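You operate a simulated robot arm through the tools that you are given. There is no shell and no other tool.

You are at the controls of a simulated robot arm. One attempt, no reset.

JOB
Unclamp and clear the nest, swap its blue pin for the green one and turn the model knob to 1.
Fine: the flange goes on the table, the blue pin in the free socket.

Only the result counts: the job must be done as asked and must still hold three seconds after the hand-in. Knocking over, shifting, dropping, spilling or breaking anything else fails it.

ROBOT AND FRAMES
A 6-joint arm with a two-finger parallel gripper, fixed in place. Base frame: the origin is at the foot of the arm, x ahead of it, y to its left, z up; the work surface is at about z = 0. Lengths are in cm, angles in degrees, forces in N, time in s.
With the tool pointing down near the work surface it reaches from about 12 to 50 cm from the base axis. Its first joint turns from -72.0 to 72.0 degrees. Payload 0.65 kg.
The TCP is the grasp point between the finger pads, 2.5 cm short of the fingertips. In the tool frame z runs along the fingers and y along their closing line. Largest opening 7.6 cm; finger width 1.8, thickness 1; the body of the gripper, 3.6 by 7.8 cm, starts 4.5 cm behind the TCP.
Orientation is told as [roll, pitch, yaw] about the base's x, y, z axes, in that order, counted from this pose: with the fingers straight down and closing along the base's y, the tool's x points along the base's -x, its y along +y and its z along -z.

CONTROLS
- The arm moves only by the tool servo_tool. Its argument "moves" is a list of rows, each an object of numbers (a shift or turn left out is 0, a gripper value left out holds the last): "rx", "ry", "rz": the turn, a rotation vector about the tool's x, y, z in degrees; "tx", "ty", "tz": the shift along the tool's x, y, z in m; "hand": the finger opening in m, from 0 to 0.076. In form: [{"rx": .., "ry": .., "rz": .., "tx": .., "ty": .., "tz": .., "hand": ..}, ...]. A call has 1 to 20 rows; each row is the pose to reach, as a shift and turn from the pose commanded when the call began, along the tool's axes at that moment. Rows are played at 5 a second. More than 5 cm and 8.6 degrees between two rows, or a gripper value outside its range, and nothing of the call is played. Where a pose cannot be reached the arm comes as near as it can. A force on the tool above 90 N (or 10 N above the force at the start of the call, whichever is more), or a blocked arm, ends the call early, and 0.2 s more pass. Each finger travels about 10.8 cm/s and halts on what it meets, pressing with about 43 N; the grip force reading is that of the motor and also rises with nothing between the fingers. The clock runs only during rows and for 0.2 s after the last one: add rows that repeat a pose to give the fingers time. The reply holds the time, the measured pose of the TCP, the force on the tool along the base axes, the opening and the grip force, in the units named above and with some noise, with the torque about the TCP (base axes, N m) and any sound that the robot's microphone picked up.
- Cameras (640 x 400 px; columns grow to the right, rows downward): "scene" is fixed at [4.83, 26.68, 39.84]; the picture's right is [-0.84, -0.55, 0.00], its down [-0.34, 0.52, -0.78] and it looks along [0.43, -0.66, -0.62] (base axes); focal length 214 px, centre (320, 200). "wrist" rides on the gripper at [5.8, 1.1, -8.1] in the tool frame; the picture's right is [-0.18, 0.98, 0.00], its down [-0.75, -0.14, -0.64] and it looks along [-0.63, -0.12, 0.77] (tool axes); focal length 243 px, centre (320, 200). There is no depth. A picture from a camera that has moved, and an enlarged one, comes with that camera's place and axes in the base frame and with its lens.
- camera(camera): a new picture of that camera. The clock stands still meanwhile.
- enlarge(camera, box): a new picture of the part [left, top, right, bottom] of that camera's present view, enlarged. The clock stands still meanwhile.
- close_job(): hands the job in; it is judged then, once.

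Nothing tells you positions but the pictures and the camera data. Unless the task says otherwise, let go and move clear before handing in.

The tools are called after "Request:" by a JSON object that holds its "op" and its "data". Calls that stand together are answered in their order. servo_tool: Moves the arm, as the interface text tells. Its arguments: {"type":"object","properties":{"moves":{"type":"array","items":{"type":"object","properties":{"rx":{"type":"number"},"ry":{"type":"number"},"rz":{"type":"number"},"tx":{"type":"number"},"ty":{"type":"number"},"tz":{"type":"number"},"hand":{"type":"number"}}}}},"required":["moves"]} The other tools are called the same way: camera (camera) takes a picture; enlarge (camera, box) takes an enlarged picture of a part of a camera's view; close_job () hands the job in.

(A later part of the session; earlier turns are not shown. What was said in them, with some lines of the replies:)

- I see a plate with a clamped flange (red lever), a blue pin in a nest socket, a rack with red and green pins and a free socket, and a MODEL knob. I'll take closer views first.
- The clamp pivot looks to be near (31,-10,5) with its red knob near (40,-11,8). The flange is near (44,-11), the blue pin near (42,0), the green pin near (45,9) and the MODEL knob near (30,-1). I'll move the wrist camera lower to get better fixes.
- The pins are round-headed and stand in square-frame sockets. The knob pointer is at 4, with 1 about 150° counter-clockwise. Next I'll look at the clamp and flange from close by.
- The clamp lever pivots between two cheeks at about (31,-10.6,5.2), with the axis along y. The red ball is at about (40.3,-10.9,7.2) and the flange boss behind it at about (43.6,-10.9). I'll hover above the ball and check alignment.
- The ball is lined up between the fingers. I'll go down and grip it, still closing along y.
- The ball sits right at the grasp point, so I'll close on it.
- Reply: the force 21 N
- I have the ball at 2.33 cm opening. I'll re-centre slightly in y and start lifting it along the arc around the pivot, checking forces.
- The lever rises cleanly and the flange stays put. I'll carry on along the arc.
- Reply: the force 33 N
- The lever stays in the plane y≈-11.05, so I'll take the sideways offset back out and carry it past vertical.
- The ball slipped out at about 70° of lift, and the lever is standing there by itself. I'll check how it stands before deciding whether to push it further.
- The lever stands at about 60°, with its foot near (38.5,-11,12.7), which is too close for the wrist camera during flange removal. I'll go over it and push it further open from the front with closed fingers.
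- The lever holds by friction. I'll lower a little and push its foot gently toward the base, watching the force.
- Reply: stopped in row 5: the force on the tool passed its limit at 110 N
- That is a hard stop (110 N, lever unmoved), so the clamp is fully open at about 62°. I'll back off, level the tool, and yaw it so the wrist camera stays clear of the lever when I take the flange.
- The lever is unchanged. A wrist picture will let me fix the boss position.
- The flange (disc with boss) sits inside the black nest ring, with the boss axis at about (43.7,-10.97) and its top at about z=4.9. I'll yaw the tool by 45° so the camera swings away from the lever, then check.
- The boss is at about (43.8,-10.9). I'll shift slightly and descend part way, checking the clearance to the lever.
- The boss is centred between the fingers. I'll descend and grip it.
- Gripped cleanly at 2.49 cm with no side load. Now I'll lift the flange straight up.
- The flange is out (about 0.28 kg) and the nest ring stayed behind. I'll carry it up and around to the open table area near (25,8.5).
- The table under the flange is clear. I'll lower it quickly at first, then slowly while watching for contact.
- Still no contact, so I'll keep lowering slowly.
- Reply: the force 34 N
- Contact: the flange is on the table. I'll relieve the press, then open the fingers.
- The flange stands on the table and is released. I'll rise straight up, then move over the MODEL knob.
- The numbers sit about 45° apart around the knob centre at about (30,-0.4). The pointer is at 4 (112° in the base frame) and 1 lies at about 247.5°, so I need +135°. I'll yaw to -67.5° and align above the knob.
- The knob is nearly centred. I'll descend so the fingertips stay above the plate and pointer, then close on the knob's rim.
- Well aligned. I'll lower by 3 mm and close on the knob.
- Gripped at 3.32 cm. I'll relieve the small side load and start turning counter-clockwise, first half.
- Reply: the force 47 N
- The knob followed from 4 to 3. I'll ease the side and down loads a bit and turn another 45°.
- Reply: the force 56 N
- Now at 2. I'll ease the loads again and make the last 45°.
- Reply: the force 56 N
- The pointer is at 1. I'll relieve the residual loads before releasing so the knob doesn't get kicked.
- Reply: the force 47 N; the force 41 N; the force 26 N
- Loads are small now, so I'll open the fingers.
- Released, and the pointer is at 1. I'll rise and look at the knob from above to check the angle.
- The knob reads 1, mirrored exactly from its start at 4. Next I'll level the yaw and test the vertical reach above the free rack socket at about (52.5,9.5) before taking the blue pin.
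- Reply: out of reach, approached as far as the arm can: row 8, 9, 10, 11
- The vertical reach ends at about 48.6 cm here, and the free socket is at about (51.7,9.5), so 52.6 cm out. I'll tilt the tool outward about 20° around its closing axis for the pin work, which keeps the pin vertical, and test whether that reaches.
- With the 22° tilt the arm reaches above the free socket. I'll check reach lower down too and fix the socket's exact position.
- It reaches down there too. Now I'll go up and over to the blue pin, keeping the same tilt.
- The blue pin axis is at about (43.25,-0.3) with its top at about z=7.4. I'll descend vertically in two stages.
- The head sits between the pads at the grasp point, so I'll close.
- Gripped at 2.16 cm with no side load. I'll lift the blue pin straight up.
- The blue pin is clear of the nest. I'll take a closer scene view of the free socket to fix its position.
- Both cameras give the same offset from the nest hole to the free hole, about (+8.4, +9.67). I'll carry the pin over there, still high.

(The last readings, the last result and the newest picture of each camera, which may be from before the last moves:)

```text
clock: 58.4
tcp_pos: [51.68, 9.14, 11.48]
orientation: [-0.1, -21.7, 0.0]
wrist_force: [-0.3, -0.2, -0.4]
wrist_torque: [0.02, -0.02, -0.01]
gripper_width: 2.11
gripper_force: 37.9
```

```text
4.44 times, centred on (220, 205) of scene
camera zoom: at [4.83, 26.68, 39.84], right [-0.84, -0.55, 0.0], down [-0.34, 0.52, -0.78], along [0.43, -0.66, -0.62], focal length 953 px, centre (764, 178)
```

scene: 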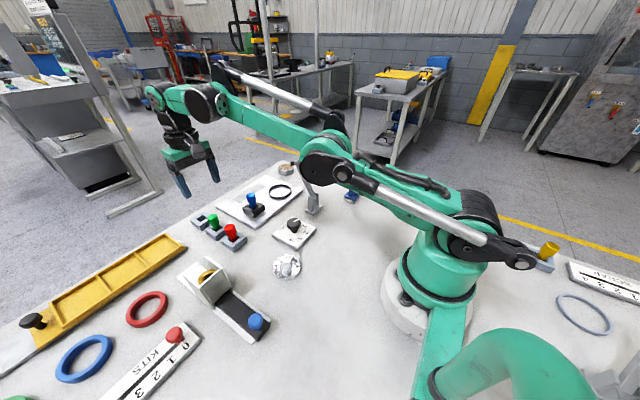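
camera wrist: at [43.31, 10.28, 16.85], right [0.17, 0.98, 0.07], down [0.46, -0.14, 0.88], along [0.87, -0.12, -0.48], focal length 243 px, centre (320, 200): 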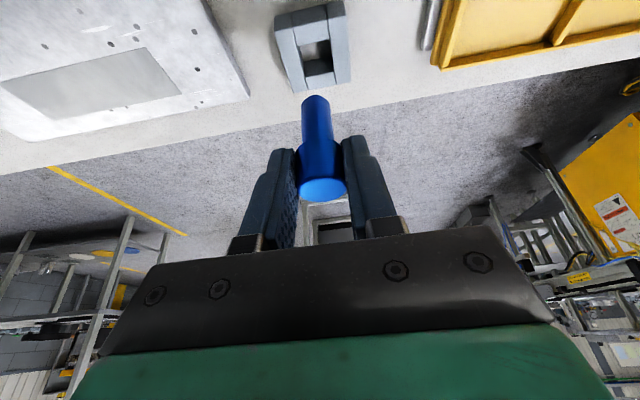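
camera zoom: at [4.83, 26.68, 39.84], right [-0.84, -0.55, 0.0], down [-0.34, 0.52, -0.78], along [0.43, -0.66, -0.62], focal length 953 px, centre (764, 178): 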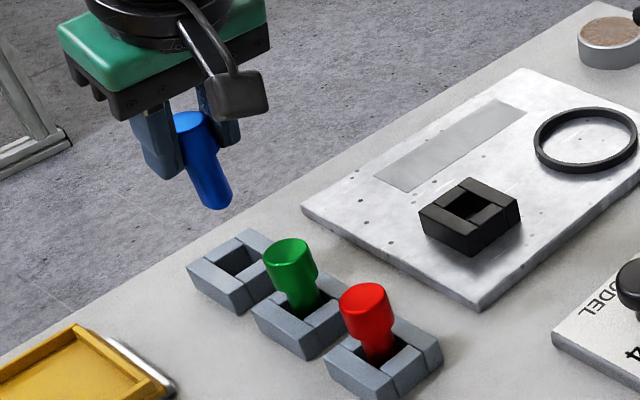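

Request:
{"op": "enlarge", "data": {"camera": "wrist", "box": [250, 0, 390, 210]}}

Request:
{"op": "enlarge", "data": {"camera": "scene", "box": [195, 175, 255, 235]}}

```text
1.90 times, centred on (320, 105) of wrist
camera zoom: at [43.31, 10.28, 16.85], right [0.17, 0.98, 0.07], down [0.46, -0.14, 0.88], along [0.87, -0.12, -0.48], focal length 462 px, centre (320, 381)
```

zoom: 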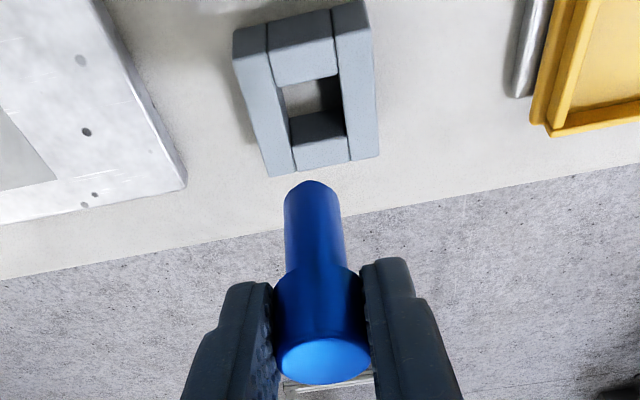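

```text
6.67 times, centred on (225, 205) of scene
camera zoom: at [4.83, 26.68, 39.84], right [-0.84, -0.55, 0.0], down [-0.34, 0.52, -0.78], along [0.43, -0.66, -0.62], focal length 1430 px, centre (953, 167)
```

zoom: 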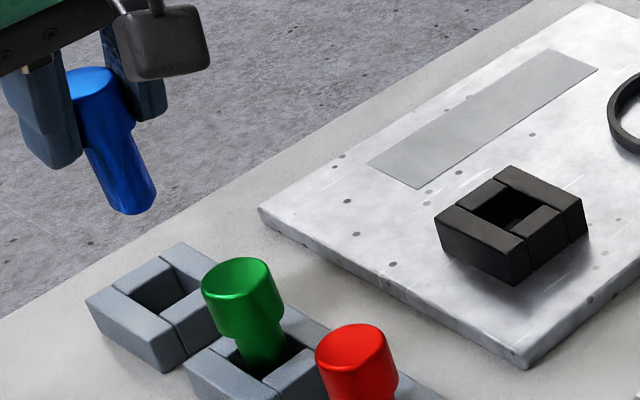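

The pin bottom is about (0.2, 0.22) short of the hole centre. I'll correct that and lower 3 cm, then re-check.

Request:
{"op": "servo_tool", "data": {"moves": [{"tx": -0.0019, "ty": 0.0022, "tz": 0.0007, "hand": 0.0}, {"tx": 0.0018, "ty": 0.0022, "tz": 0.01, "hand": 0.0}, {"tx": 0.0055, "ty": 0.0022, "tz": 0.0193, "hand": 0.0}, {"tx": 0.0092, "ty": 0.0022, "tz": 0.0286, "hand": 0.0}, {"tx": 0.0092, "ty": 0.0022, "tz": 0.0286, "hand": 0.0}]}}

Request:
{"op": "enlarge", "data": {"camera": "wrist", "box": [250, 0, 390, 210]}}

Request:
{"op": "enlarge", "data": {"camera": "scene", "box": [185, 180, 245, 240]}}

```text
clock: 59.6
tcp_pos: [52.02, 9.51, 8.51]
orientation: [-0.1, -21.7, 0.0]
wrist_force: [-0.3, -0.2, -1.2]
wrist_torque: [0.02, 0.07, -0.02]
gripper_width: 2.12
gripper_force: 39.1
```

```text
1.90 times, centred on (320, 105) of wrist
camera zoom: at [43.48, 10.46, 13.92], right [0.17, 0.98, 0.07], down [0.46, -0.14, 0.88], along [0.87, -0.12, -0.48], focal length 462 px, centre (320, 381)
```

zoom: 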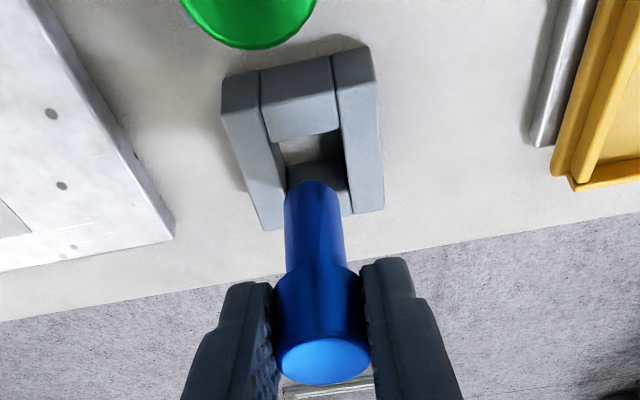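

```text
6.67 times, centred on (215, 210) of scene
camera zoom: at [4.83, 26.68, 39.84], right [-0.84, -0.55, 0.0], down [-0.34, 0.52, -0.78], along [0.43, -0.66, -0.62], focal length 1430 px, centre (1020, 133)
```

zoom: 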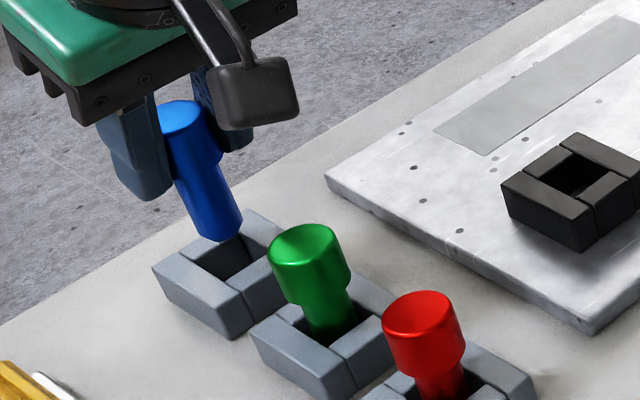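

Aligned to within a millimetre or so in both views. I'll lower the pin into the socket slowly.

Request:
{"op": "servo_tool", "data": {"moves": [{"tx": 0.0014, "tz": 0.0035, "hand": 0.0}, {"tx": 0.0028, "tz": 0.007, "hand": 0.0}, {"tx": 0.0042, "tz": 0.0105, "hand": 0.0}, {"tx": 0.0056, "tz": 0.0139, "hand": 0.0}]}}

Request:
{"op": "enlarge", "data": {"camera": "wrist", "box": [250, 0, 390, 210]}}

Request:
{"op": "enlarge", "data": {"camera": "scene", "box": [185, 180, 245, 240]}}

```text
clock: 60.6
tcp_pos: [51.82, 9.37, 7.03]
orientation: [-0.1, -21.7, 0.0]
wrist_force: [0.9, -0.2, -0.3]
wrist_torque: [0.02, -0.02, -0.02]
gripper_width: 2.1
gripper_force: 38.4
```

```text
1.90 times, centred on (320, 105) of wrist
camera zoom: at [43.53, 10.46, 12.43], right [0.17, 0.98, 0.07], down [0.46, -0.14, 0.88], along [0.87, -0.12, -0.48], focal length 462 px, centre (320, 381)
```

zoom: 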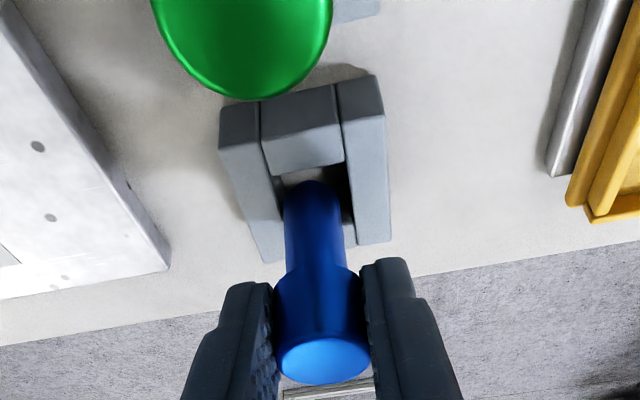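

```text
6.67 times, centred on (215, 210) of scene
camera zoom: at [4.83, 26.68, 39.84], right [-0.84, -0.55, 0.0], down [-0.34, 0.52, -0.78], along [0.43, -0.66, -0.62], focal length 1430 px, centre (1020, 133)
```

zoom: 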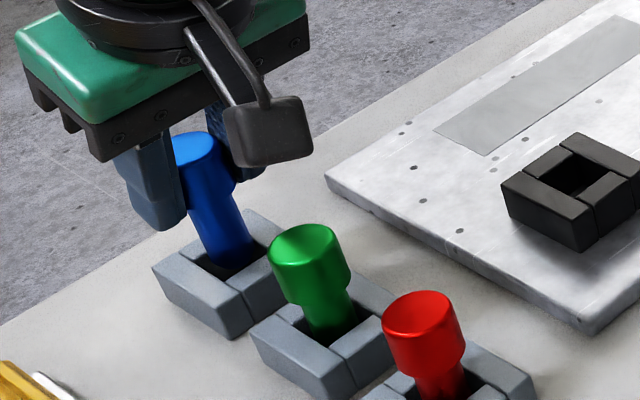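

The tip is entering the hole with even gaps and no force. I'll keep lowering.

Request:
{"op": "servo_tool", "data": {"moves": [{"tx": 0.0009, "tz": 0.0023, "hand": 0.0}, {"tx": 0.0018, "tz": 0.0046, "hand": 0.0}, {"tx": 0.0028, "tz": 0.007, "hand": 0.0}, {"tx": 0.0037, "tz": 0.0093, "hand": 0.0}]}}

Request:
{"op": "enlarge", "data": {"camera": "wrist", "box": [250, 0, 390, 210]}}

Request:
{"op": "enlarge", "data": {"camera": "scene", "box": [185, 180, 245, 240]}}

```text
clock: 61.6
tcp_pos: [52.01, 9.42, 6.08]
orientation: [-0.1, -21.7, 0.1]
wrist_force: [0.0, 0.5, -0.6]
wrist_torque: [-0.03, 0.01, -0.01]
gripper_width: 2.08
gripper_force: 38.1
```

```text
1.90 times, centred on (320, 105) of wrist
camera zoom: at [43.56, 10.49, 11.47], right [0.17, 0.98, 0.07], down [0.46, -0.14, 0.88], along [0.87, -0.12, -0.48], focal length 462 px, centre (320, 381)
```

zoom: 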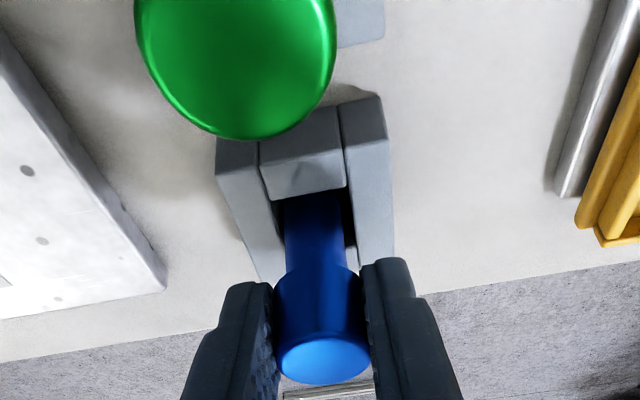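

```text
6.67 times, centred on (215, 210) of scene
camera zoom: at [4.83, 26.68, 39.84], right [-0.84, -0.55, 0.0], down [-0.34, 0.52, -0.78], along [0.43, -0.66, -0.62], focal length 1430 px, centre (1020, 133)
```

zoom: 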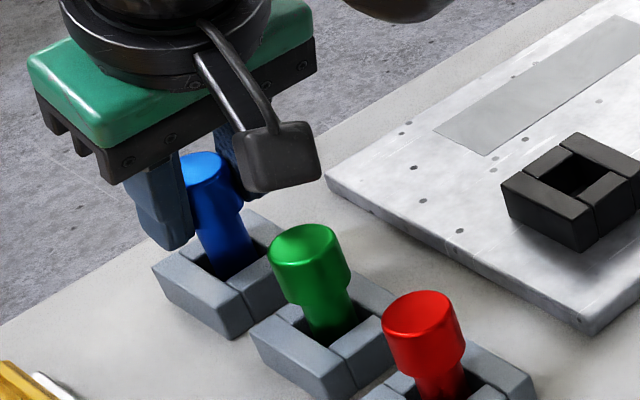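

Request:
{"op": "servo_tool", "data": {"moves": [{"tx": 0.0004, "tz": 0.0009, "hand": 0.0}, {"tx": 0.0007, "tz": 0.0019, "hand": 0.0}, {"tx": 0.0011, "tz": 0.0028, "hand": 0.0}, {"tx": 0.0015, "tz": 0.0037, "hand": 0.0}]}}

```text
clock: 62.6
tcp_pos: [52.05, 9.4, 5.74]
orientation: [-0.1, -21.7, 0.1]
wrist_force: [-2.6, -0.1, 5.2]
wrist_torque: [0.0, 0.1, 0.0]
gripper_width: 2.13
gripper_force: 38.8
```

First light contact (+5 N). I'll check whether it is seated.

Request:
{"op": "enlarge", "data": {"camera": "scene", "box": [185, 180, 245, 240]}}

Request:
{"op": "enlarge", "data": {"camera": "wrist", "box": [250, 0, 390, 210]}}

```text
6.67 times, centred on (215, 210) of scene
camera zoom: at [4.82, 26.68, 39.84], right [-0.84, -0.55, 0.0], down [-0.34, 0.52, -0.78], along [0.43, -0.66, -0.62], focal length 1430 px, centre (1020, 133)
```

zoom: 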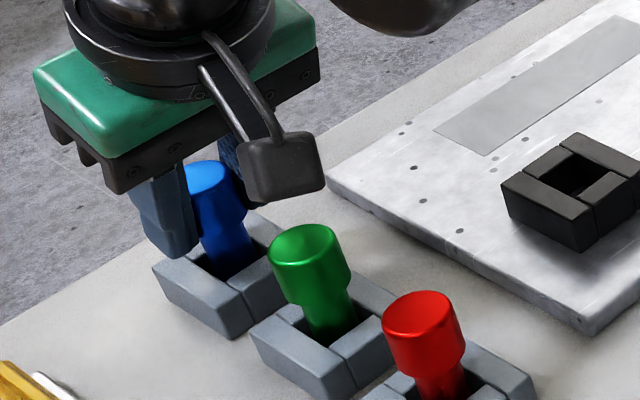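

```text
1.90 times, centred on (320, 105) of wrist
camera zoom: at [43.63, 10.46, 11.01], right [0.17, 0.98, 0.07], down [0.46, -0.14, 0.88], along [0.87, -0.12, -0.48], focal length 462 px, centre (320, 381)
```

zoom: 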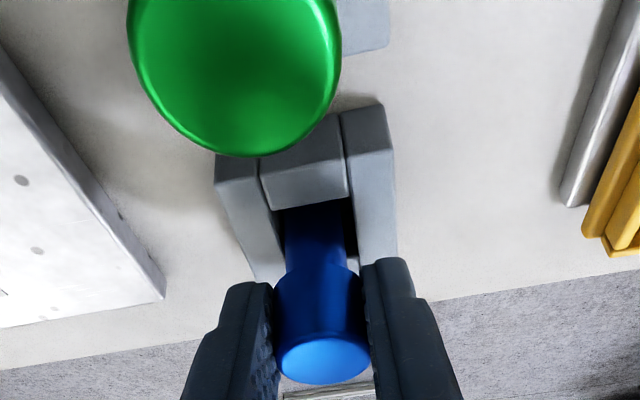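

The head height matches the green pin's, so it is seated. I'll release and withdraw straight up.

Request:
{"op": "servo_tool", "data": {"moves": [{"hand": 0.024}, {"hand": 0.032}, {"hand": 0.045}, {"hand": 0.045}]}}

Request:
{"op": "enlarge", "data": {"camera": "scene", "box": [185, 180, 245, 240]}}

Request:
{"op": "enlarge", "data": {"camera": "wrist", "box": [250, 0, 390, 210]}}

```text
clock: 63.6
tcp_pos: [51.97, 9.39, 5.66]
orientation: [-0.1, -21.7, 0.0]
wrist_force: [0.4, -0.2, 0.1]
wrist_torque: [0.03, 0.01, 0.02]
gripper_width: 4.5
gripper_force: 0.1
```

```text
6.67 times, centred on (215, 210) of scene
camera zoom: at [4.83, 26.68, 39.84], right [-0.84, -0.55, 0.0], down [-0.34, 0.52, -0.78], along [0.43, -0.66, -0.62], focal length 1430 px, centre (1020, 133)
```

zoom: 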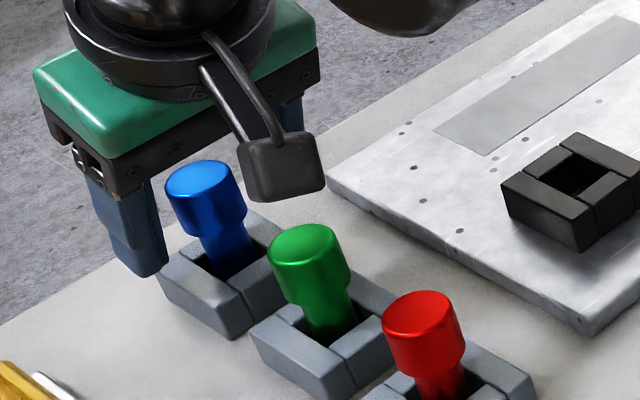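

```text
1.90 times, centred on (320, 105) of wrist
camera zoom: at [43.63, 10.46, 11.0], right [0.17, 0.98, 0.07], down [0.46, -0.14, 0.88], along [0.87, -0.12, -0.48], focal length 462 px, centre (320, 381)
```

zoom: 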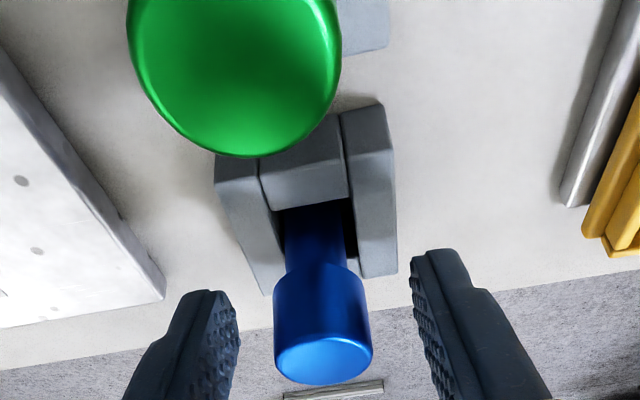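

The blue pin stands upright in the free socket. I'll withdraw straight up, then move back over the green pin.

Request:
{"op": "servo_tool", "data": {"moves": [{"tx": -0.0037, "tz": -0.0093, "hand": 0.045}, {"tx": -0.0111, "tz": -0.0279, "hand": 0.045}, {"tx": -0.0203, "tz": -0.0511, "hand": 0.045}, {"tx": -0.0203, "tz": -0.0511, "hand": 0.045}, {"tx": 0.0, "tz": -0.059, "hand": 0.05}, {"tx": 0.02, "tz": -0.067, "hand": 0.05}, {"tx": 0.0391, "tz": -0.0748, "hand": 0.05}, {"tx": 0.0391, "tz": -0.0748, "hand": 0.05}]}}

Request:
{"op": "camera", "data": {"camera": "wrist"}}

Request:
{"op": "enlarge", "data": {"camera": "wrist", "box": [240, 0, 400, 180]}}

Request:
{"op": "enlarge", "data": {"camera": "scene", "box": [185, 180, 265, 250]}}

```text
clock: 65.4
tcp_pos: [45.63, 9.43, 11.01]
orientation: [-0.1, -21.6, -0.1]
wrist_force: [-0.4, 0.0, 0.5]
wrist_torque: [-0.02, 0.02, -0.04]
gripper_width: 5.0
gripper_force: 0.0
```

```text
taken
camera wrist: at [37.13, 10.5, 16.46], right [0.17, 0.98, 0.07], down [0.46, -0.14, 0.88], along [0.87, -0.12, -0.48], focal length 243 px, centre (320, 200)
```

wrist: 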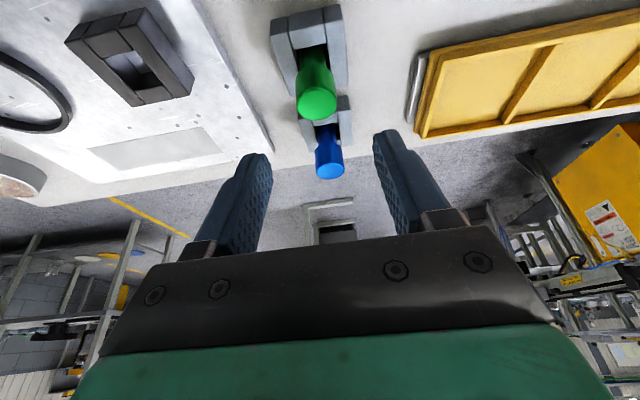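

```text
2.22 times, centred on (320, 90) of wrist
camera zoom: at [37.13, 10.5, 16.46], right [0.17, 0.98, 0.07], down [0.46, -0.14, 0.88], along [0.87, -0.12, -0.48], focal length 539 px, centre (320, 444)
```

zoom: 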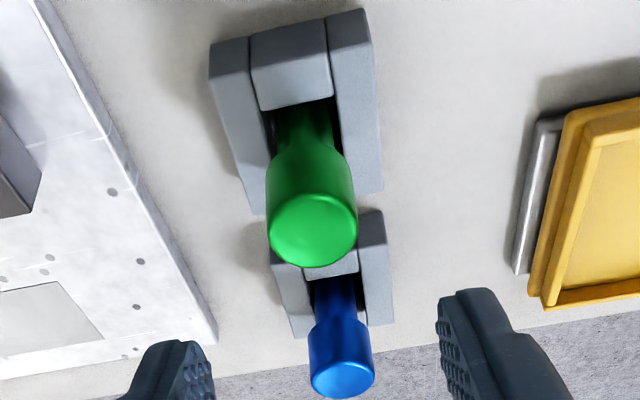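

```text
5.71 times, centred on (225, 215) of scene
camera zoom: at [4.82, 26.68, 39.84], right [-0.84, -0.55, 0.0], down [-0.34, 0.52, -0.78], along [0.43, -0.66, -0.62], focal length 1226 px, centre (863, 114)
```

zoom: 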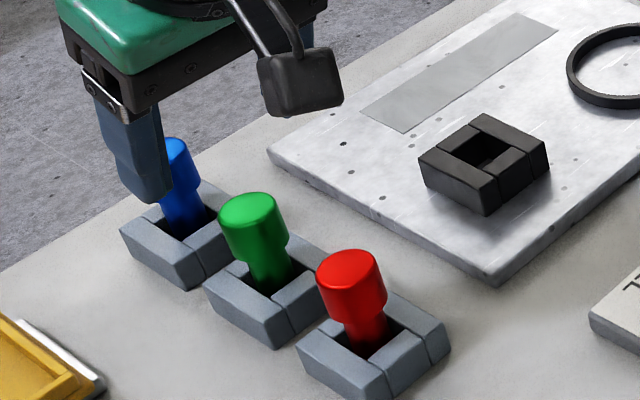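

The green pin axis is at about (45.7,9.56). I'll descend with the same relative grasp height as I used for the blue one.

Request:
{"op": "servo_tool", "data": {"moves": [{"tx": 0.004, "ty": 0.0016, "tz": 0.0145, "hand": 0.05}, {"tx": 0.0095, "ty": 0.0016, "tz": 0.0285, "hand": 0.05}, {"tx": 0.015, "ty": 0.0016, "tz": 0.043, "hand": 0.05}, {"tx": 0.018, "ty": 0.0016, "tz": 0.051, "hand": 0.05}, {"tx": 0.018, "ty": 0.0016, "tz": 0.051, "hand": 0.05}]}}

Request:
{"op": "enlarge", "data": {"camera": "wrist", "box": [240, 60, 400, 220]}}

Request:
{"op": "enlarge", "data": {"camera": "scene", "box": [185, 180, 265, 250]}}

```text
clock: 66.6
tcp_pos: [45.75, 9.49, 5.68]
orientation: [-0.1, -21.7, 0.1]
wrist_force: [-0.6, -0.2, -0.9]
wrist_torque: [-0.02, 0.01, 0.02]
gripper_width: 5.01
gripper_force: 0.0
```

```text
2.50 times, centred on (320, 140) of wrist
camera zoom: at [37.27, 10.61, 11.12], right [0.17, 0.98, 0.07], down [0.46, -0.14, 0.88], along [0.87, -0.12, -0.48], focal length 606 px, centre (320, 350)
```

zoom: 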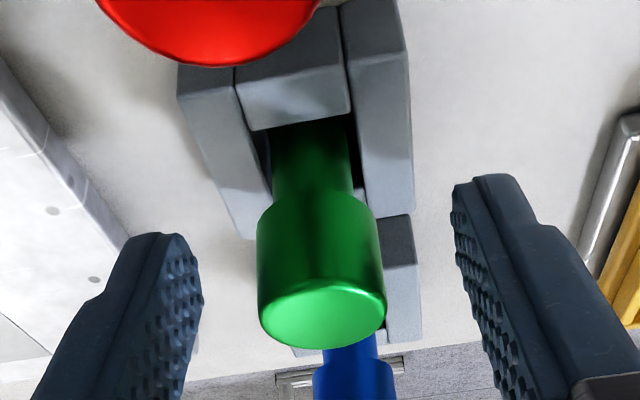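

```text
5.71 times, centred on (225, 215) of scene
camera zoom: at [4.83, 26.68, 39.84], right [-0.84, -0.55, 0.0], down [-0.34, 0.52, -0.78], along [0.43, -0.66, -0.62], focal length 1226 px, centre (863, 114)
```

zoom: 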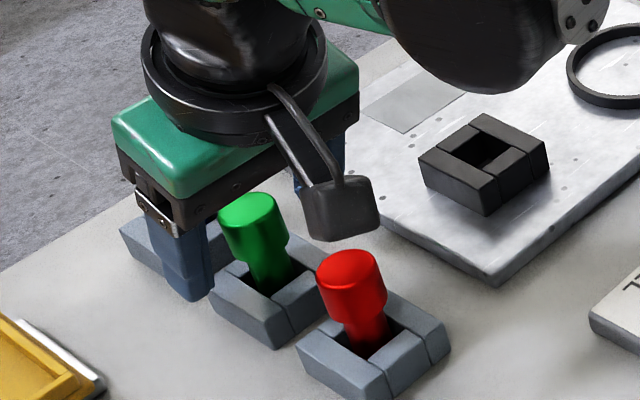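

Nearly the same picture as the blue grasp. Closing.

Request:
{"op": "servo_tool", "data": {"moves": [{"hand": 0.0}, {"hand": 0.0}, {"hand": 0.0}, {"hand": 0.0}]}}

```text
clock: 67.6
tcp_pos: [45.62, 9.52, 5.76]
orientation: [-0.1, -21.8, 0.0]
wrist_force: [0.3, -0.8, 0.0]
wrist_torque: [0.02, 0.02, 0.0]
gripper_width: 2.13
gripper_force: 38.0
```

Gripped at 2.13 cm. I'll lift the green pin straight up.

Request:
{"op": "servo_tool", "data": {"moves": [{"tx": -0.0019, "tz": -0.0046, "hand": 0.0}, {"tx": -0.0037, "tz": -0.0093, "hand": 0.0}, {"tx": -0.0074, "tz": -0.0186, "hand": 0.0}, {"tx": -0.0111, "tz": -0.0279, "hand": 0.0}, {"tx": -0.0157, "tz": -0.0395, "hand": 0.0}, {"tx": -0.0203, "tz": -0.0511, "hand": 0.0}, {"tx": -0.0203, "tz": -0.0511, "hand": 0.0}]}}

Request:
{"op": "enlarge", "data": {"camera": "scene", "box": [185, 160, 275, 250]}}

Request:
{"op": "enlarge", "data": {"camera": "wrist", "box": [60, 0, 400, 220]}}

```text
clock: 69.2
tcp_pos: [45.94, 9.49, 11.27]
orientation: [-0.1, -21.6, 0.0]
wrist_force: [0.0, 0.8, 0.2]
wrist_torque: [0.0, 0.02, 0.0]
gripper_width: 2.09
gripper_force: 38.0
```

```text
4.44 times, centred on (230, 205) of scene
camera zoom: at [4.83, 26.68, 39.84], right [-0.84, -0.55, 0.0], down [-0.34, 0.52, -0.78], along [0.43, -0.66, -0.62], focal length 953 px, centre (720, 178)
```

zoom: 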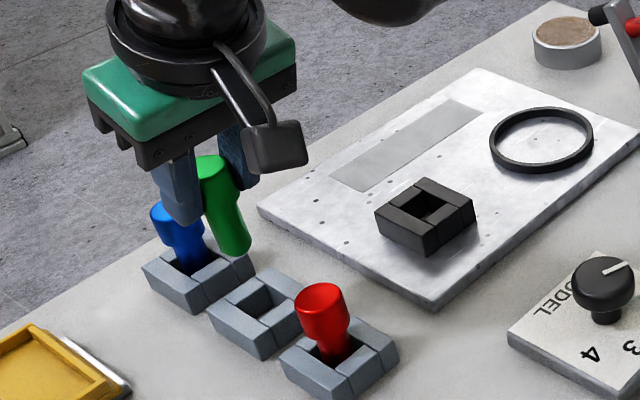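

```text
1.82 times, centred on (230, 110) of wrist
camera zoom: at [37.5, 10.56, 16.62], right [0.17, 0.98, 0.07], down [0.46, -0.14, 0.88], along [0.87, -0.12, -0.48], focal length 441 px, centre (484, 364)
```

zoom: 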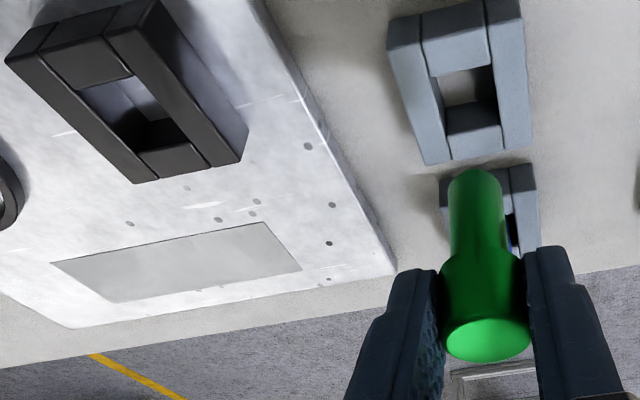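

The green pin is out. I'll carry it over to the nest hole at about (43.4,-0.4).

Request:
{"op": "servo_tool", "data": {"moves": [{"tx": 0.0024, "ty": -0.01, "tz": -0.001, "hand": 0.0}, {"tx": 0.0073, "ty": -0.03, "tz": -0.0029, "hand": 0.0}, {"tx": 0.0121, "ty": -0.05, "tz": -0.0048, "hand": 0.0}, {"tx": 0.0169, "ty": -0.07, "tz": -0.0067, "hand": 0.0}, {"tx": 0.0218, "ty": -0.09, "tz": -0.0086, "hand": 0.0}, {"tx": 0.0242, "ty": -0.1, "tz": -0.0096, "hand": 0.0}, {"tx": 0.0242, "ty": -0.1, "tz": -0.0096, "hand": 0.0}]}}

Request:
{"op": "enlarge", "data": {"camera": "wrist", "box": [250, 0, 390, 210]}}

Request:
{"op": "enlarge", "data": {"camera": "scene", "box": [220, 160, 290, 230]}}

```text
clock: 70.8
tcp_pos: [43.23, -0.42, 11.29]
orientation: [-0.1, -21.7, 0.0]
wrist_force: [0.8, -0.2, -1.3]
wrist_torque: [0.01, -0.02, 0.0]
gripper_width: 2.14
gripper_force: 38.4
```

```text
1.90 times, centred on (320, 105) of wrist
camera zoom: at [34.84, 0.63, 16.69], right [0.17, 0.98, 0.07], down [0.46, -0.14, 0.88], along [0.87, -0.12, -0.48], focal length 462 px, centre (320, 381)
```

zoom: 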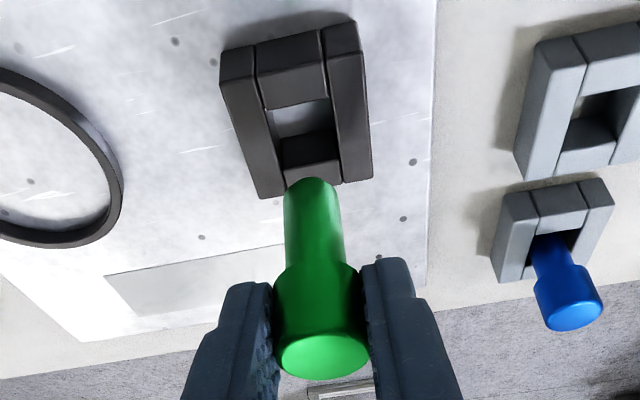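

```text
5.71 times, centred on (255, 195) of scene
camera zoom: at [4.83, 26.68, 39.84], right [-0.84, -0.55, 0.0], down [-0.34, 0.52, -0.78], along [0.43, -0.66, -0.62], focal length 1226 px, centre (691, 229)
```

zoom: 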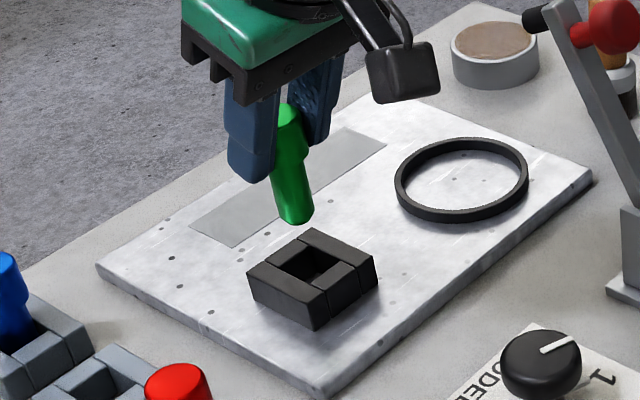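

Close already. I'll shift slightly and lower to just above the frame, then compare the gaps.

Request:
{"op": "servo_tool", "data": {"moves": [{"tx": 0.001, "ty": -0.0008, "tz": 0.005, "hand": 0.0}, {"tx": 0.0035, "ty": -0.0008, "tz": 0.011, "hand": 0.0}, {"tx": 0.0059, "ty": -0.0008, "tz": 0.017, "hand": 0.0}, {"tx": 0.0059, "ty": -0.0008, "tz": 0.017, "hand": 0.0}]}}

Request:
{"op": "enlarge", "data": {"camera": "wrist", "box": [250, 0, 390, 210]}}

Request:
{"op": "enlarge", "data": {"camera": "scene", "box": [220, 160, 290, 230]}}

```text
clock: 71.8
tcp_pos: [43.26, -0.46, 9.42]
orientation: [-0.1, -21.7, -0.1]
wrist_force: [-0.3, 1.4, -0.5]
wrist_torque: [0.01, 0.0, 0.0]
gripper_width: 2.13
gripper_force: 38.3
```

```text
1.90 times, centred on (320, 105) of wrist
camera zoom: at [34.86, 0.57, 14.84], right [0.17, 0.98, 0.07], down [0.46, -0.14, 0.88], along [0.87, -0.12, -0.48], focal length 462 px, centre (320, 381)
```

zoom: 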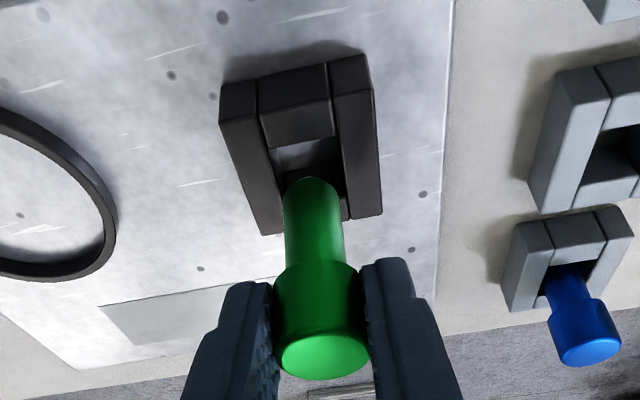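

```text
5.71 times, centred on (255, 195) of scene
camera zoom: at [4.83, 26.68, 39.84], right [-0.84, -0.55, 0.0], down [-0.34, 0.52, -0.78], along [0.43, -0.66, -0.62], focal length 1226 px, centre (691, 229)
```

zoom: 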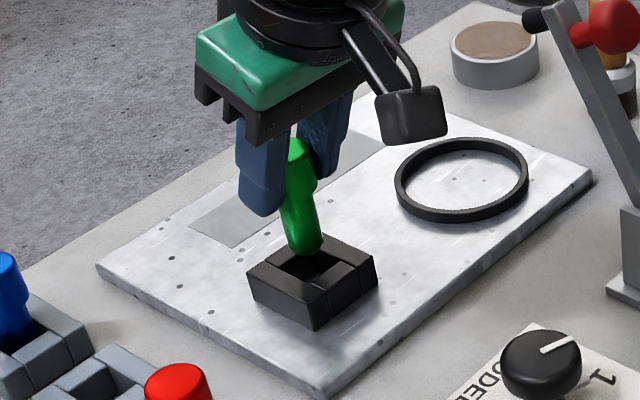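

Request:
{"op": "enlarge", "data": {"camera": "wrist", "box": [285, 40, 355, 120]}}

Request:
{"op": "enlarge", "data": {"camera": "scene", "box": [255, 180, 295, 220]}}

```text
5.00 times, centred on (320, 80) of wrist
camera zoom: at [34.86, 0.57, 14.84], right [0.17, 0.98, 0.07], down [0.46, -0.14, 0.88], along [0.87, -0.12, -0.48], focal length 1213 px, centre (320, 800)
```

zoom: 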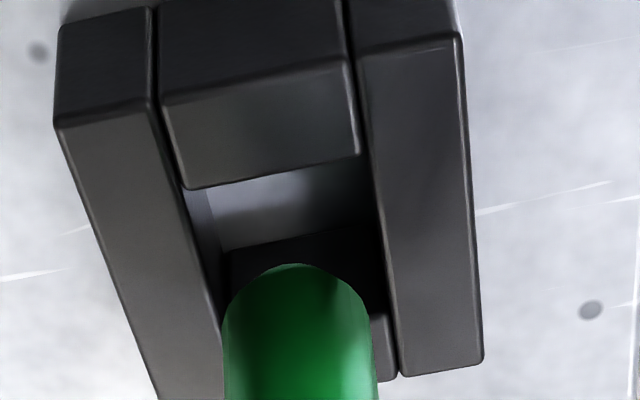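

```text
10.00 times, centred on (275, 200) of scene
camera zoom: at [4.83, 26.68, 39.84], right [-0.84, -0.55, 0.0], down [-0.34, 0.52, -0.78], along [0.43, -0.66, -0.62], focal length 2145 px, centre (770, 200)
```

zoom: 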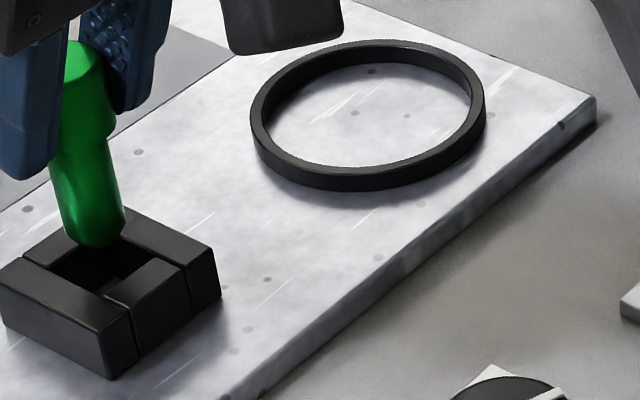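

Request:
{"op": "servo_tool", "data": {"moves": [{"tx": -0.0011, "ty": -0.0005, "tz": 0.0004, "hand": 0.0}, {"tx": 0.0005, "ty": -0.0005, "tz": 0.0044, "hand": 0.0}, {"tx": 0.0021, "ty": -0.0005, "tz": 0.0085, "hand": 0.0}, {"tx": 0.0037, "ty": -0.0005, "tz": 0.0125, "hand": 0.0}]}}

Request:
{"op": "enlarge", "data": {"camera": "wrist", "box": [275, 50, 355, 140]}}

Request:
{"op": "enlarge", "data": {"camera": "scene", "box": [255, 180, 295, 220]}}

```text
clock: 72.8
tcp_pos: [43.39, -0.68, 8.25]
orientation: [-0.1, -21.7, 0.1]
wrist_force: [-0.5, -0.7, -1.0]
wrist_torque: [0.01, 0.01, -0.02]
gripper_width: 2.13
gripper_force: 38.4
```

```text
4.44 times, centred on (315, 95) of wrist
camera zoom: at [34.97, 0.43, 13.56], right [0.17, 0.98, 0.07], down [0.46, -0.14, 0.88], along [0.87, -0.12, -0.48], focal length 1078 px, centre (342, 667)
```

zoom: 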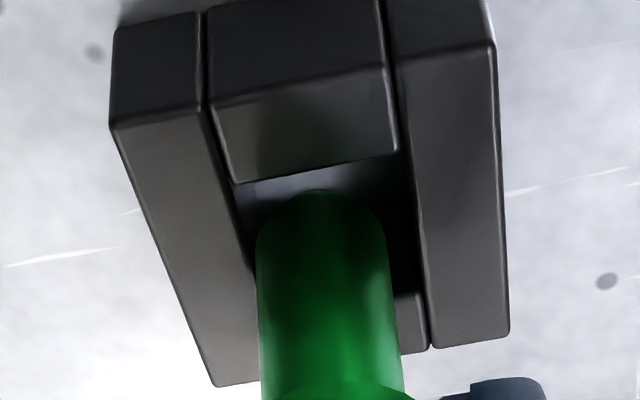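

```text
10.00 times, centred on (275, 200) of scene
camera zoom: at [4.83, 26.68, 39.84], right [-0.84, -0.55, 0.0], down [-0.34, 0.52, -0.78], along [0.43, -0.66, -0.62], focal length 2145 px, centre (770, 200)
```

zoom: 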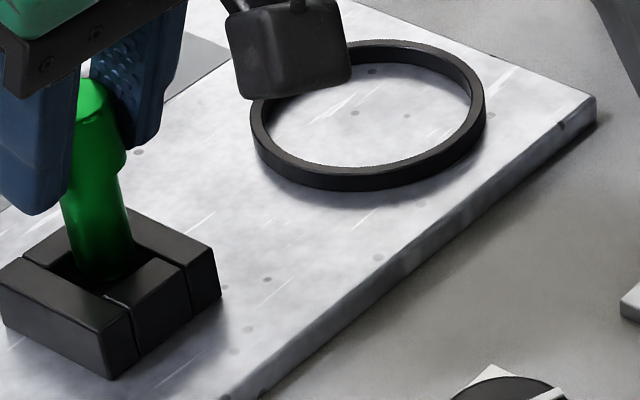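

In x it's centred, but it sits about 1.2 mm toward -y. I'll correct that, then ease it in.

Request:
{"op": "servo_tool", "data": {"moves": [{"ty": 0.0006, "hand": 0.0}, {"ty": 0.0012, "hand": 0.0}, {"ty": 0.0012, "hand": 0.0}]}}

Request:
{"op": "enlarge", "data": {"camera": "wrist", "box": [275, 50, 355, 140]}}

```text
clock: 73.6
tcp_pos: [43.36, -0.42, 8.14]
orientation: [-0.2, -21.7, 0.1]
wrist_force: [-0.4, 0.1, -1.4]
wrist_torque: [-0.02, 0.02, -0.03]
gripper_width: 2.11
gripper_force: 38.2
```

```text
4.44 times, centred on (315, 95) of wrist
camera zoom: at [34.93, 0.57, 13.55], right [0.17, 0.98, 0.07], down [0.46, -0.14, 0.88], along [0.87, -0.12, -0.48], focal length 1078 px, centre (342, 667)
```

zoom: 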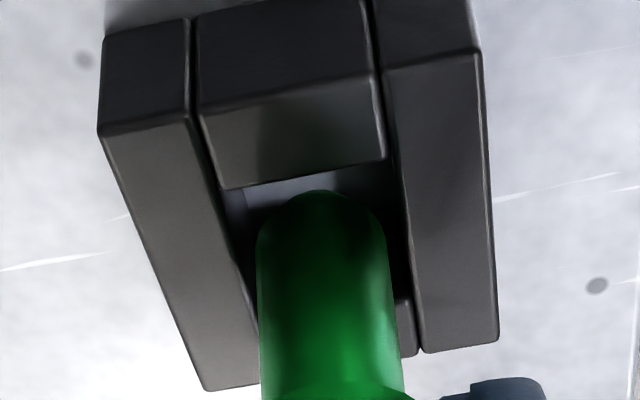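

Now the gaps are nearly equal, so I'll lower gently.

Request:
{"op": "servo_tool", "data": {"moves": [{"tx": 0.0007, "tz": 0.0019, "hand": 0.0}, {"tx": 0.0015, "tz": 0.0037, "hand": 0.0}, {"tx": 0.0022, "tz": 0.0056, "hand": 0.0}, {"tx": 0.0028, "tz": 0.007, "hand": 0.0}]}}

Request:
{"op": "enlarge", "data": {"camera": "wrist", "box": [265, 60, 375, 200]}}

Request:
{"op": "enlarge", "data": {"camera": "scene", "box": [255, 180, 295, 220]}}

```text
clock: 74.6
tcp_pos: [43.41, -0.45, 7.45]
orientation: [-0.1, -21.6, 0.0]
wrist_force: [-0.1, -0.4, 0.4]
wrist_torque: [0.01, -0.01, 0.0]
gripper_width: 2.12
gripper_force: 38.6
```

```text
2.86 times, centred on (320, 130) of wrist
camera zoom: at [34.95, 0.62, 12.84], right [0.17, 0.98, 0.07], down [0.46, -0.14, 0.88], along [0.87, -0.12, -0.48], focal length 693 px, centre (320, 400)
```

zoom: 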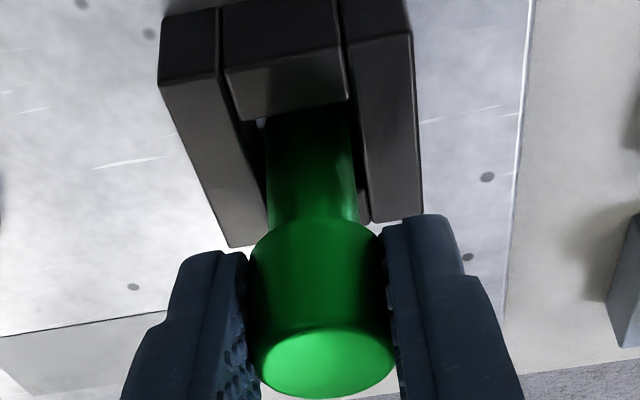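

```text
10.00 times, centred on (275, 200) of scene
camera zoom: at [4.83, 26.68, 39.84], right [-0.84, -0.55, 0.0], down [-0.34, 0.52, -0.78], along [0.43, -0.66, -0.62], focal length 2145 px, centre (770, 200)
```

zoom: 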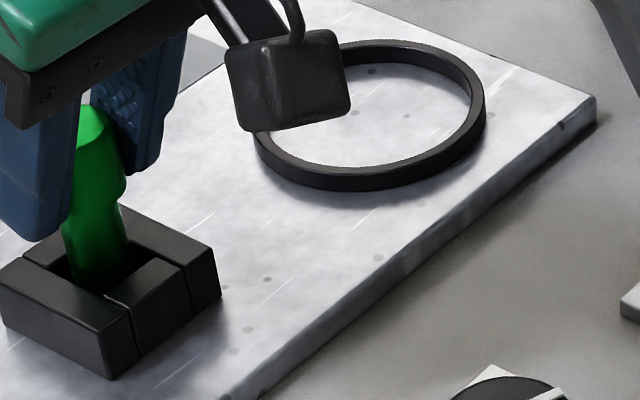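

It's inside the hole with no force. I'll keep lowering to the seat.

Request:
{"op": "servo_tool", "data": {"moves": [{"tx": 0.0006, "tz": 0.0014, "hand": 0.0}, {"tx": 0.0011, "tz": 0.0028, "hand": 0.0}, {"tx": 0.0017, "tz": 0.0042, "hand": 0.0}, {"tx": 0.0022, "tz": 0.0056, "hand": 0.0}]}}

```text
clock: 75.6
tcp_pos: [43.44, -0.5, 6.91]
orientation: [-0.1, -21.7, 0.0]
wrist_force: [-0.6, -0.1, 0.0]
wrist_torque: [-0.03, -0.02, -0.03]
gripper_width: 2.11
gripper_force: 38.3
```

Request:
{"op": "servo_tool", "data": {"moves": [{"tx": 0.0004, "tz": 0.0009, "hand": 0.0}, {"tx": 0.0007, "tz": 0.0019, "hand": 0.0}, {"tx": 0.0009, "tz": 0.0023, "hand": 0.0}]}}

Request:
{"op": "enlarge", "data": {"camera": "scene", "box": [255, 180, 295, 220]}}

```text
clock: 76.4
tcp_pos: [43.5, -0.38, 6.6]
orientation: [-0.2, -21.8, 0.1]
wrist_force: [1.1, -3.2, 31.2]
wrist_torque: [-0.17, -0.32, -0.01]
gripper_width: 2.14
gripper_force: 38.3
```

```text
10.00 times, centred on (275, 200) of scene
camera zoom: at [4.82, 26.68, 39.84], right [-0.84, -0.55, 0.0], down [-0.34, 0.52, -0.79], along [0.43, -0.66, -0.62], focal length 2145 px, centre (770, 200)
```

zoom: 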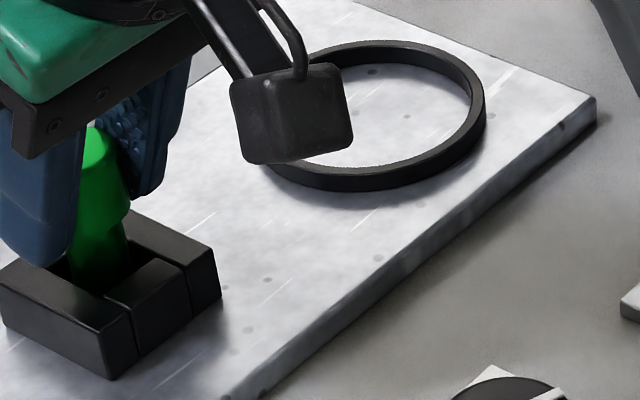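

The pin is seated (31 N at the expected depth). I'll ease up half a millimetre and release.

Request:
{"op": "servo_tool", "data": {"moves": [{"tx": -0.0002, "tz": -0.0005, "hand": 0.0}, {"tx": -0.0002, "tz": -0.0005, "hand": 0.024}, {"tx": -0.0002, "tz": -0.0005, "hand": 0.032}, {"tx": -0.0002, "tz": -0.0005, "hand": 0.045}, {"tx": -0.0002, "tz": -0.0005, "hand": 0.045}]}}

Request:
{"op": "enlarge", "data": {"camera": "scene", "box": [240, 170, 300, 230]}}

Request:
{"op": "enlarge", "data": {"camera": "wrist", "box": [240, 30, 400, 210]}}

```text
clock: 77.6
tcp_pos: [43.53, -0.39, 6.55]
orientation: [-0.2, -21.6, 0.0]
wrist_force: [0.8, 0.7, -0.5]
wrist_torque: [0.03, -0.01, -0.04]
gripper_width: 4.49
gripper_force: 0.1
```

```text
6.67 times, centred on (270, 200) of scene
camera zoom: at [4.83, 26.68, 39.84], right [-0.84, -0.55, 0.0], down [-0.34, 0.52, -0.78], along [0.43, -0.66, -0.62], focal length 1430 px, centre (653, 200)
```

zoom: 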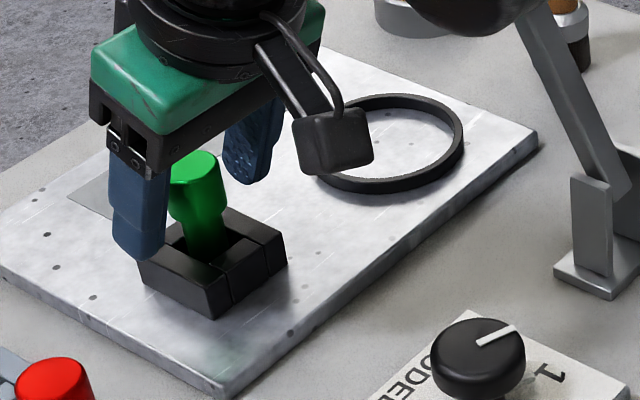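

```text
2.22 times, centred on (320, 120) of wrist
camera zoom: at [35.05, 0.65, 11.99], right [0.17, 0.98, 0.07], down [0.46, -0.14, 0.88], along [0.87, -0.12, -0.48], focal length 539 px, centre (320, 378)
```

zoom: 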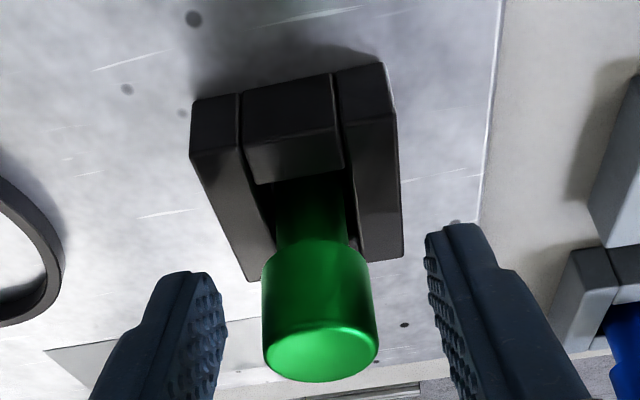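

The green pin stands in the nest socket. I'll withdraw straight up and back to a clear pose, then check everything.

Request:
{"op": "servo_tool", "data": {"moves": [{"tx": -0.0037, "tz": -0.0093, "hand": 0.045}, {"tx": -0.0111, "tz": -0.0279, "hand": 0.045}, {"tx": -0.0203, "tz": -0.0511, "hand": 0.045}, {"tx": -0.0296, "tz": -0.0743, "hand": 0.045}, {"tx": -0.0444, "tz": -0.1115, "hand": 0.045}, {"tx": -0.0055, "tz": -0.127, "hand": 0.045}, {"tx": 0.0335, "tz": -0.1425, "hand": 0.045}, {"tx": 0.0335, "tz": -0.1425, "hand": 0.045}]}}

Request:
{"op": "camera", "data": {"camera": "scene"}}

Request:
{"op": "camera", "data": {"camera": "wrist"}}

Request:
{"op": "enlarge", "data": {"camera": "scene", "box": [180, 150, 340, 290]}}

```text
clock: 79.4
tcp_pos: [34.81, -0.51, 18.84]
orientation: [-0.1, -21.8, 0.0]
wrist_force: [0.8, 0.2, -0.4]
wrist_torque: [-0.01, -0.02, 0.02]
gripper_width: 4.49
gripper_force: 0.1
```

```text
taken
```

scene: 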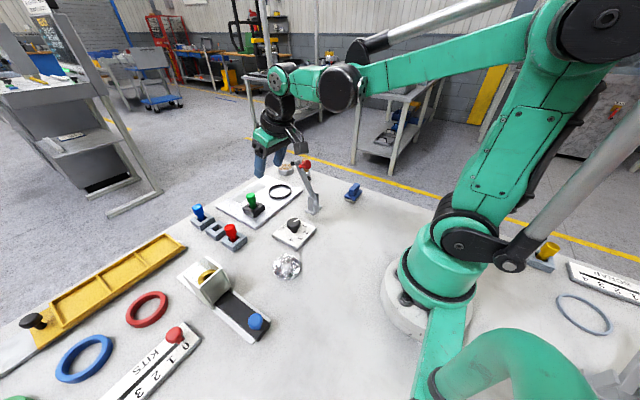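

```text
taken
camera wrist: at [26.39, 0.51, 24.12], right [0.17, 0.98, 0.07], down [0.46, -0.14, 0.88], along [0.87, -0.12, -0.48], focal length 243 px, centre (320, 200)
```

wrist: 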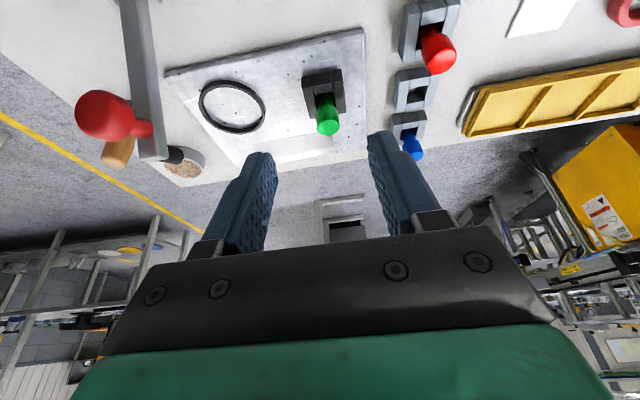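

```text
2.86 times, centred on (260, 220) of scene
camera zoom: at [4.82, 26.68, 39.84], right [-0.84, -0.55, 0.0], down [-0.34, 0.52, -0.78], along [0.43, -0.66, -0.62], focal length 613 px, centre (491, 143)
```

zoom: 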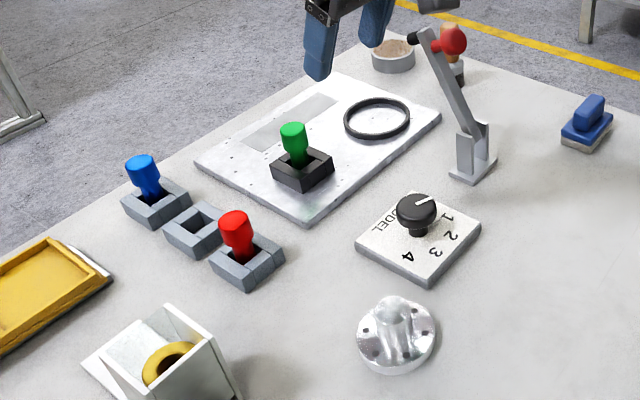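

Everything looks in place. A last close check of the pins and the knob.

Request:
{"op": "enlarge", "data": {"camera": "scene", "box": [185, 190, 265, 250]}}

Request:
{"op": "enlarge", "data": {"camera": "scene", "box": [260, 205, 330, 285]}}

```text
6.67 times, centred on (225, 220) of scene
camera zoom: at [4.82, 26.68, 39.84], right [-0.84, -0.55, 0.0], down [-0.34, 0.52, -0.78], along [0.43, -0.66, -0.62], focal length 1430 px, centre (953, 67)
```

zoom: 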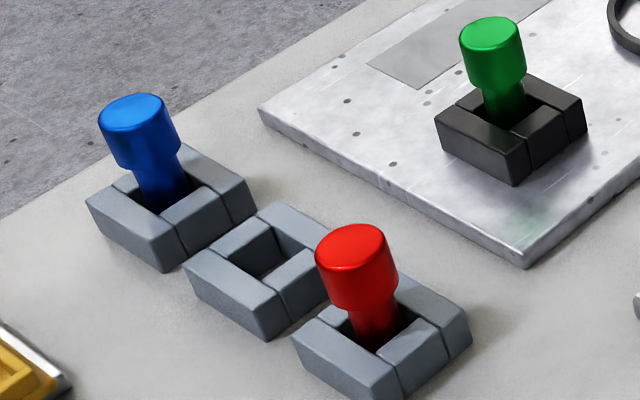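

```text
5.00 times, centred on (295, 245) of scene
camera zoom: at [4.82, 26.68, 39.84], right [-0.84, -0.55, 0.0], down [-0.34, 0.52, -0.78], along [0.43, -0.66, -0.62], focal length 1072 px, centre (445, -25)
```

zoom: 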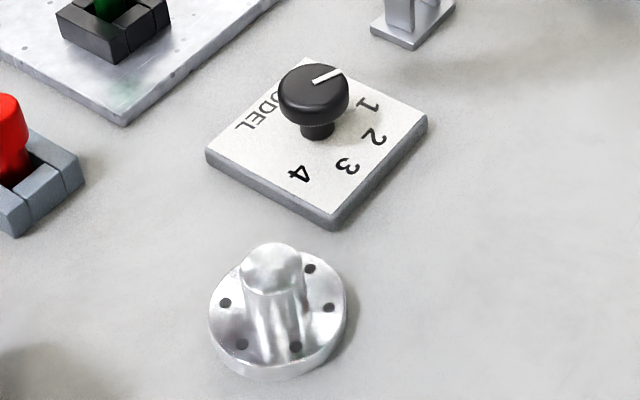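

The clamp is open, the flange is on the table, the blue pin is in the free socket, the green pin is in the nest, and the knob is at 1. The gripper is clear of everything, so I'm handing in.

Request:
{"op": "close_job", "data": {}}

```text
The job is handed in.
```

The job is handed in, and the last camera pictures show every part of it done. I have not seen the verdict.

- **Clamp:** it is open. The lever rests at its own stop, about 62° up. Finding that stop took one push that spiked to 110 N; the lever didn't move.
- **Flange:** it is out of the nest and standing on the open table at about (25, 8.5) cm.
- **Blue pin:** it is seated upright in the rack socket that was free.
- **Green pin:** it is seated upright in the nest socket.
- **Model knob:** the pointer is at 1. I measured it about 3° short of the numeral, and the same measurement put its starting position about 2° off the 4.

The pictures showed nothing else knocked over or shifted, and the gripper was open and clear when I handed in.
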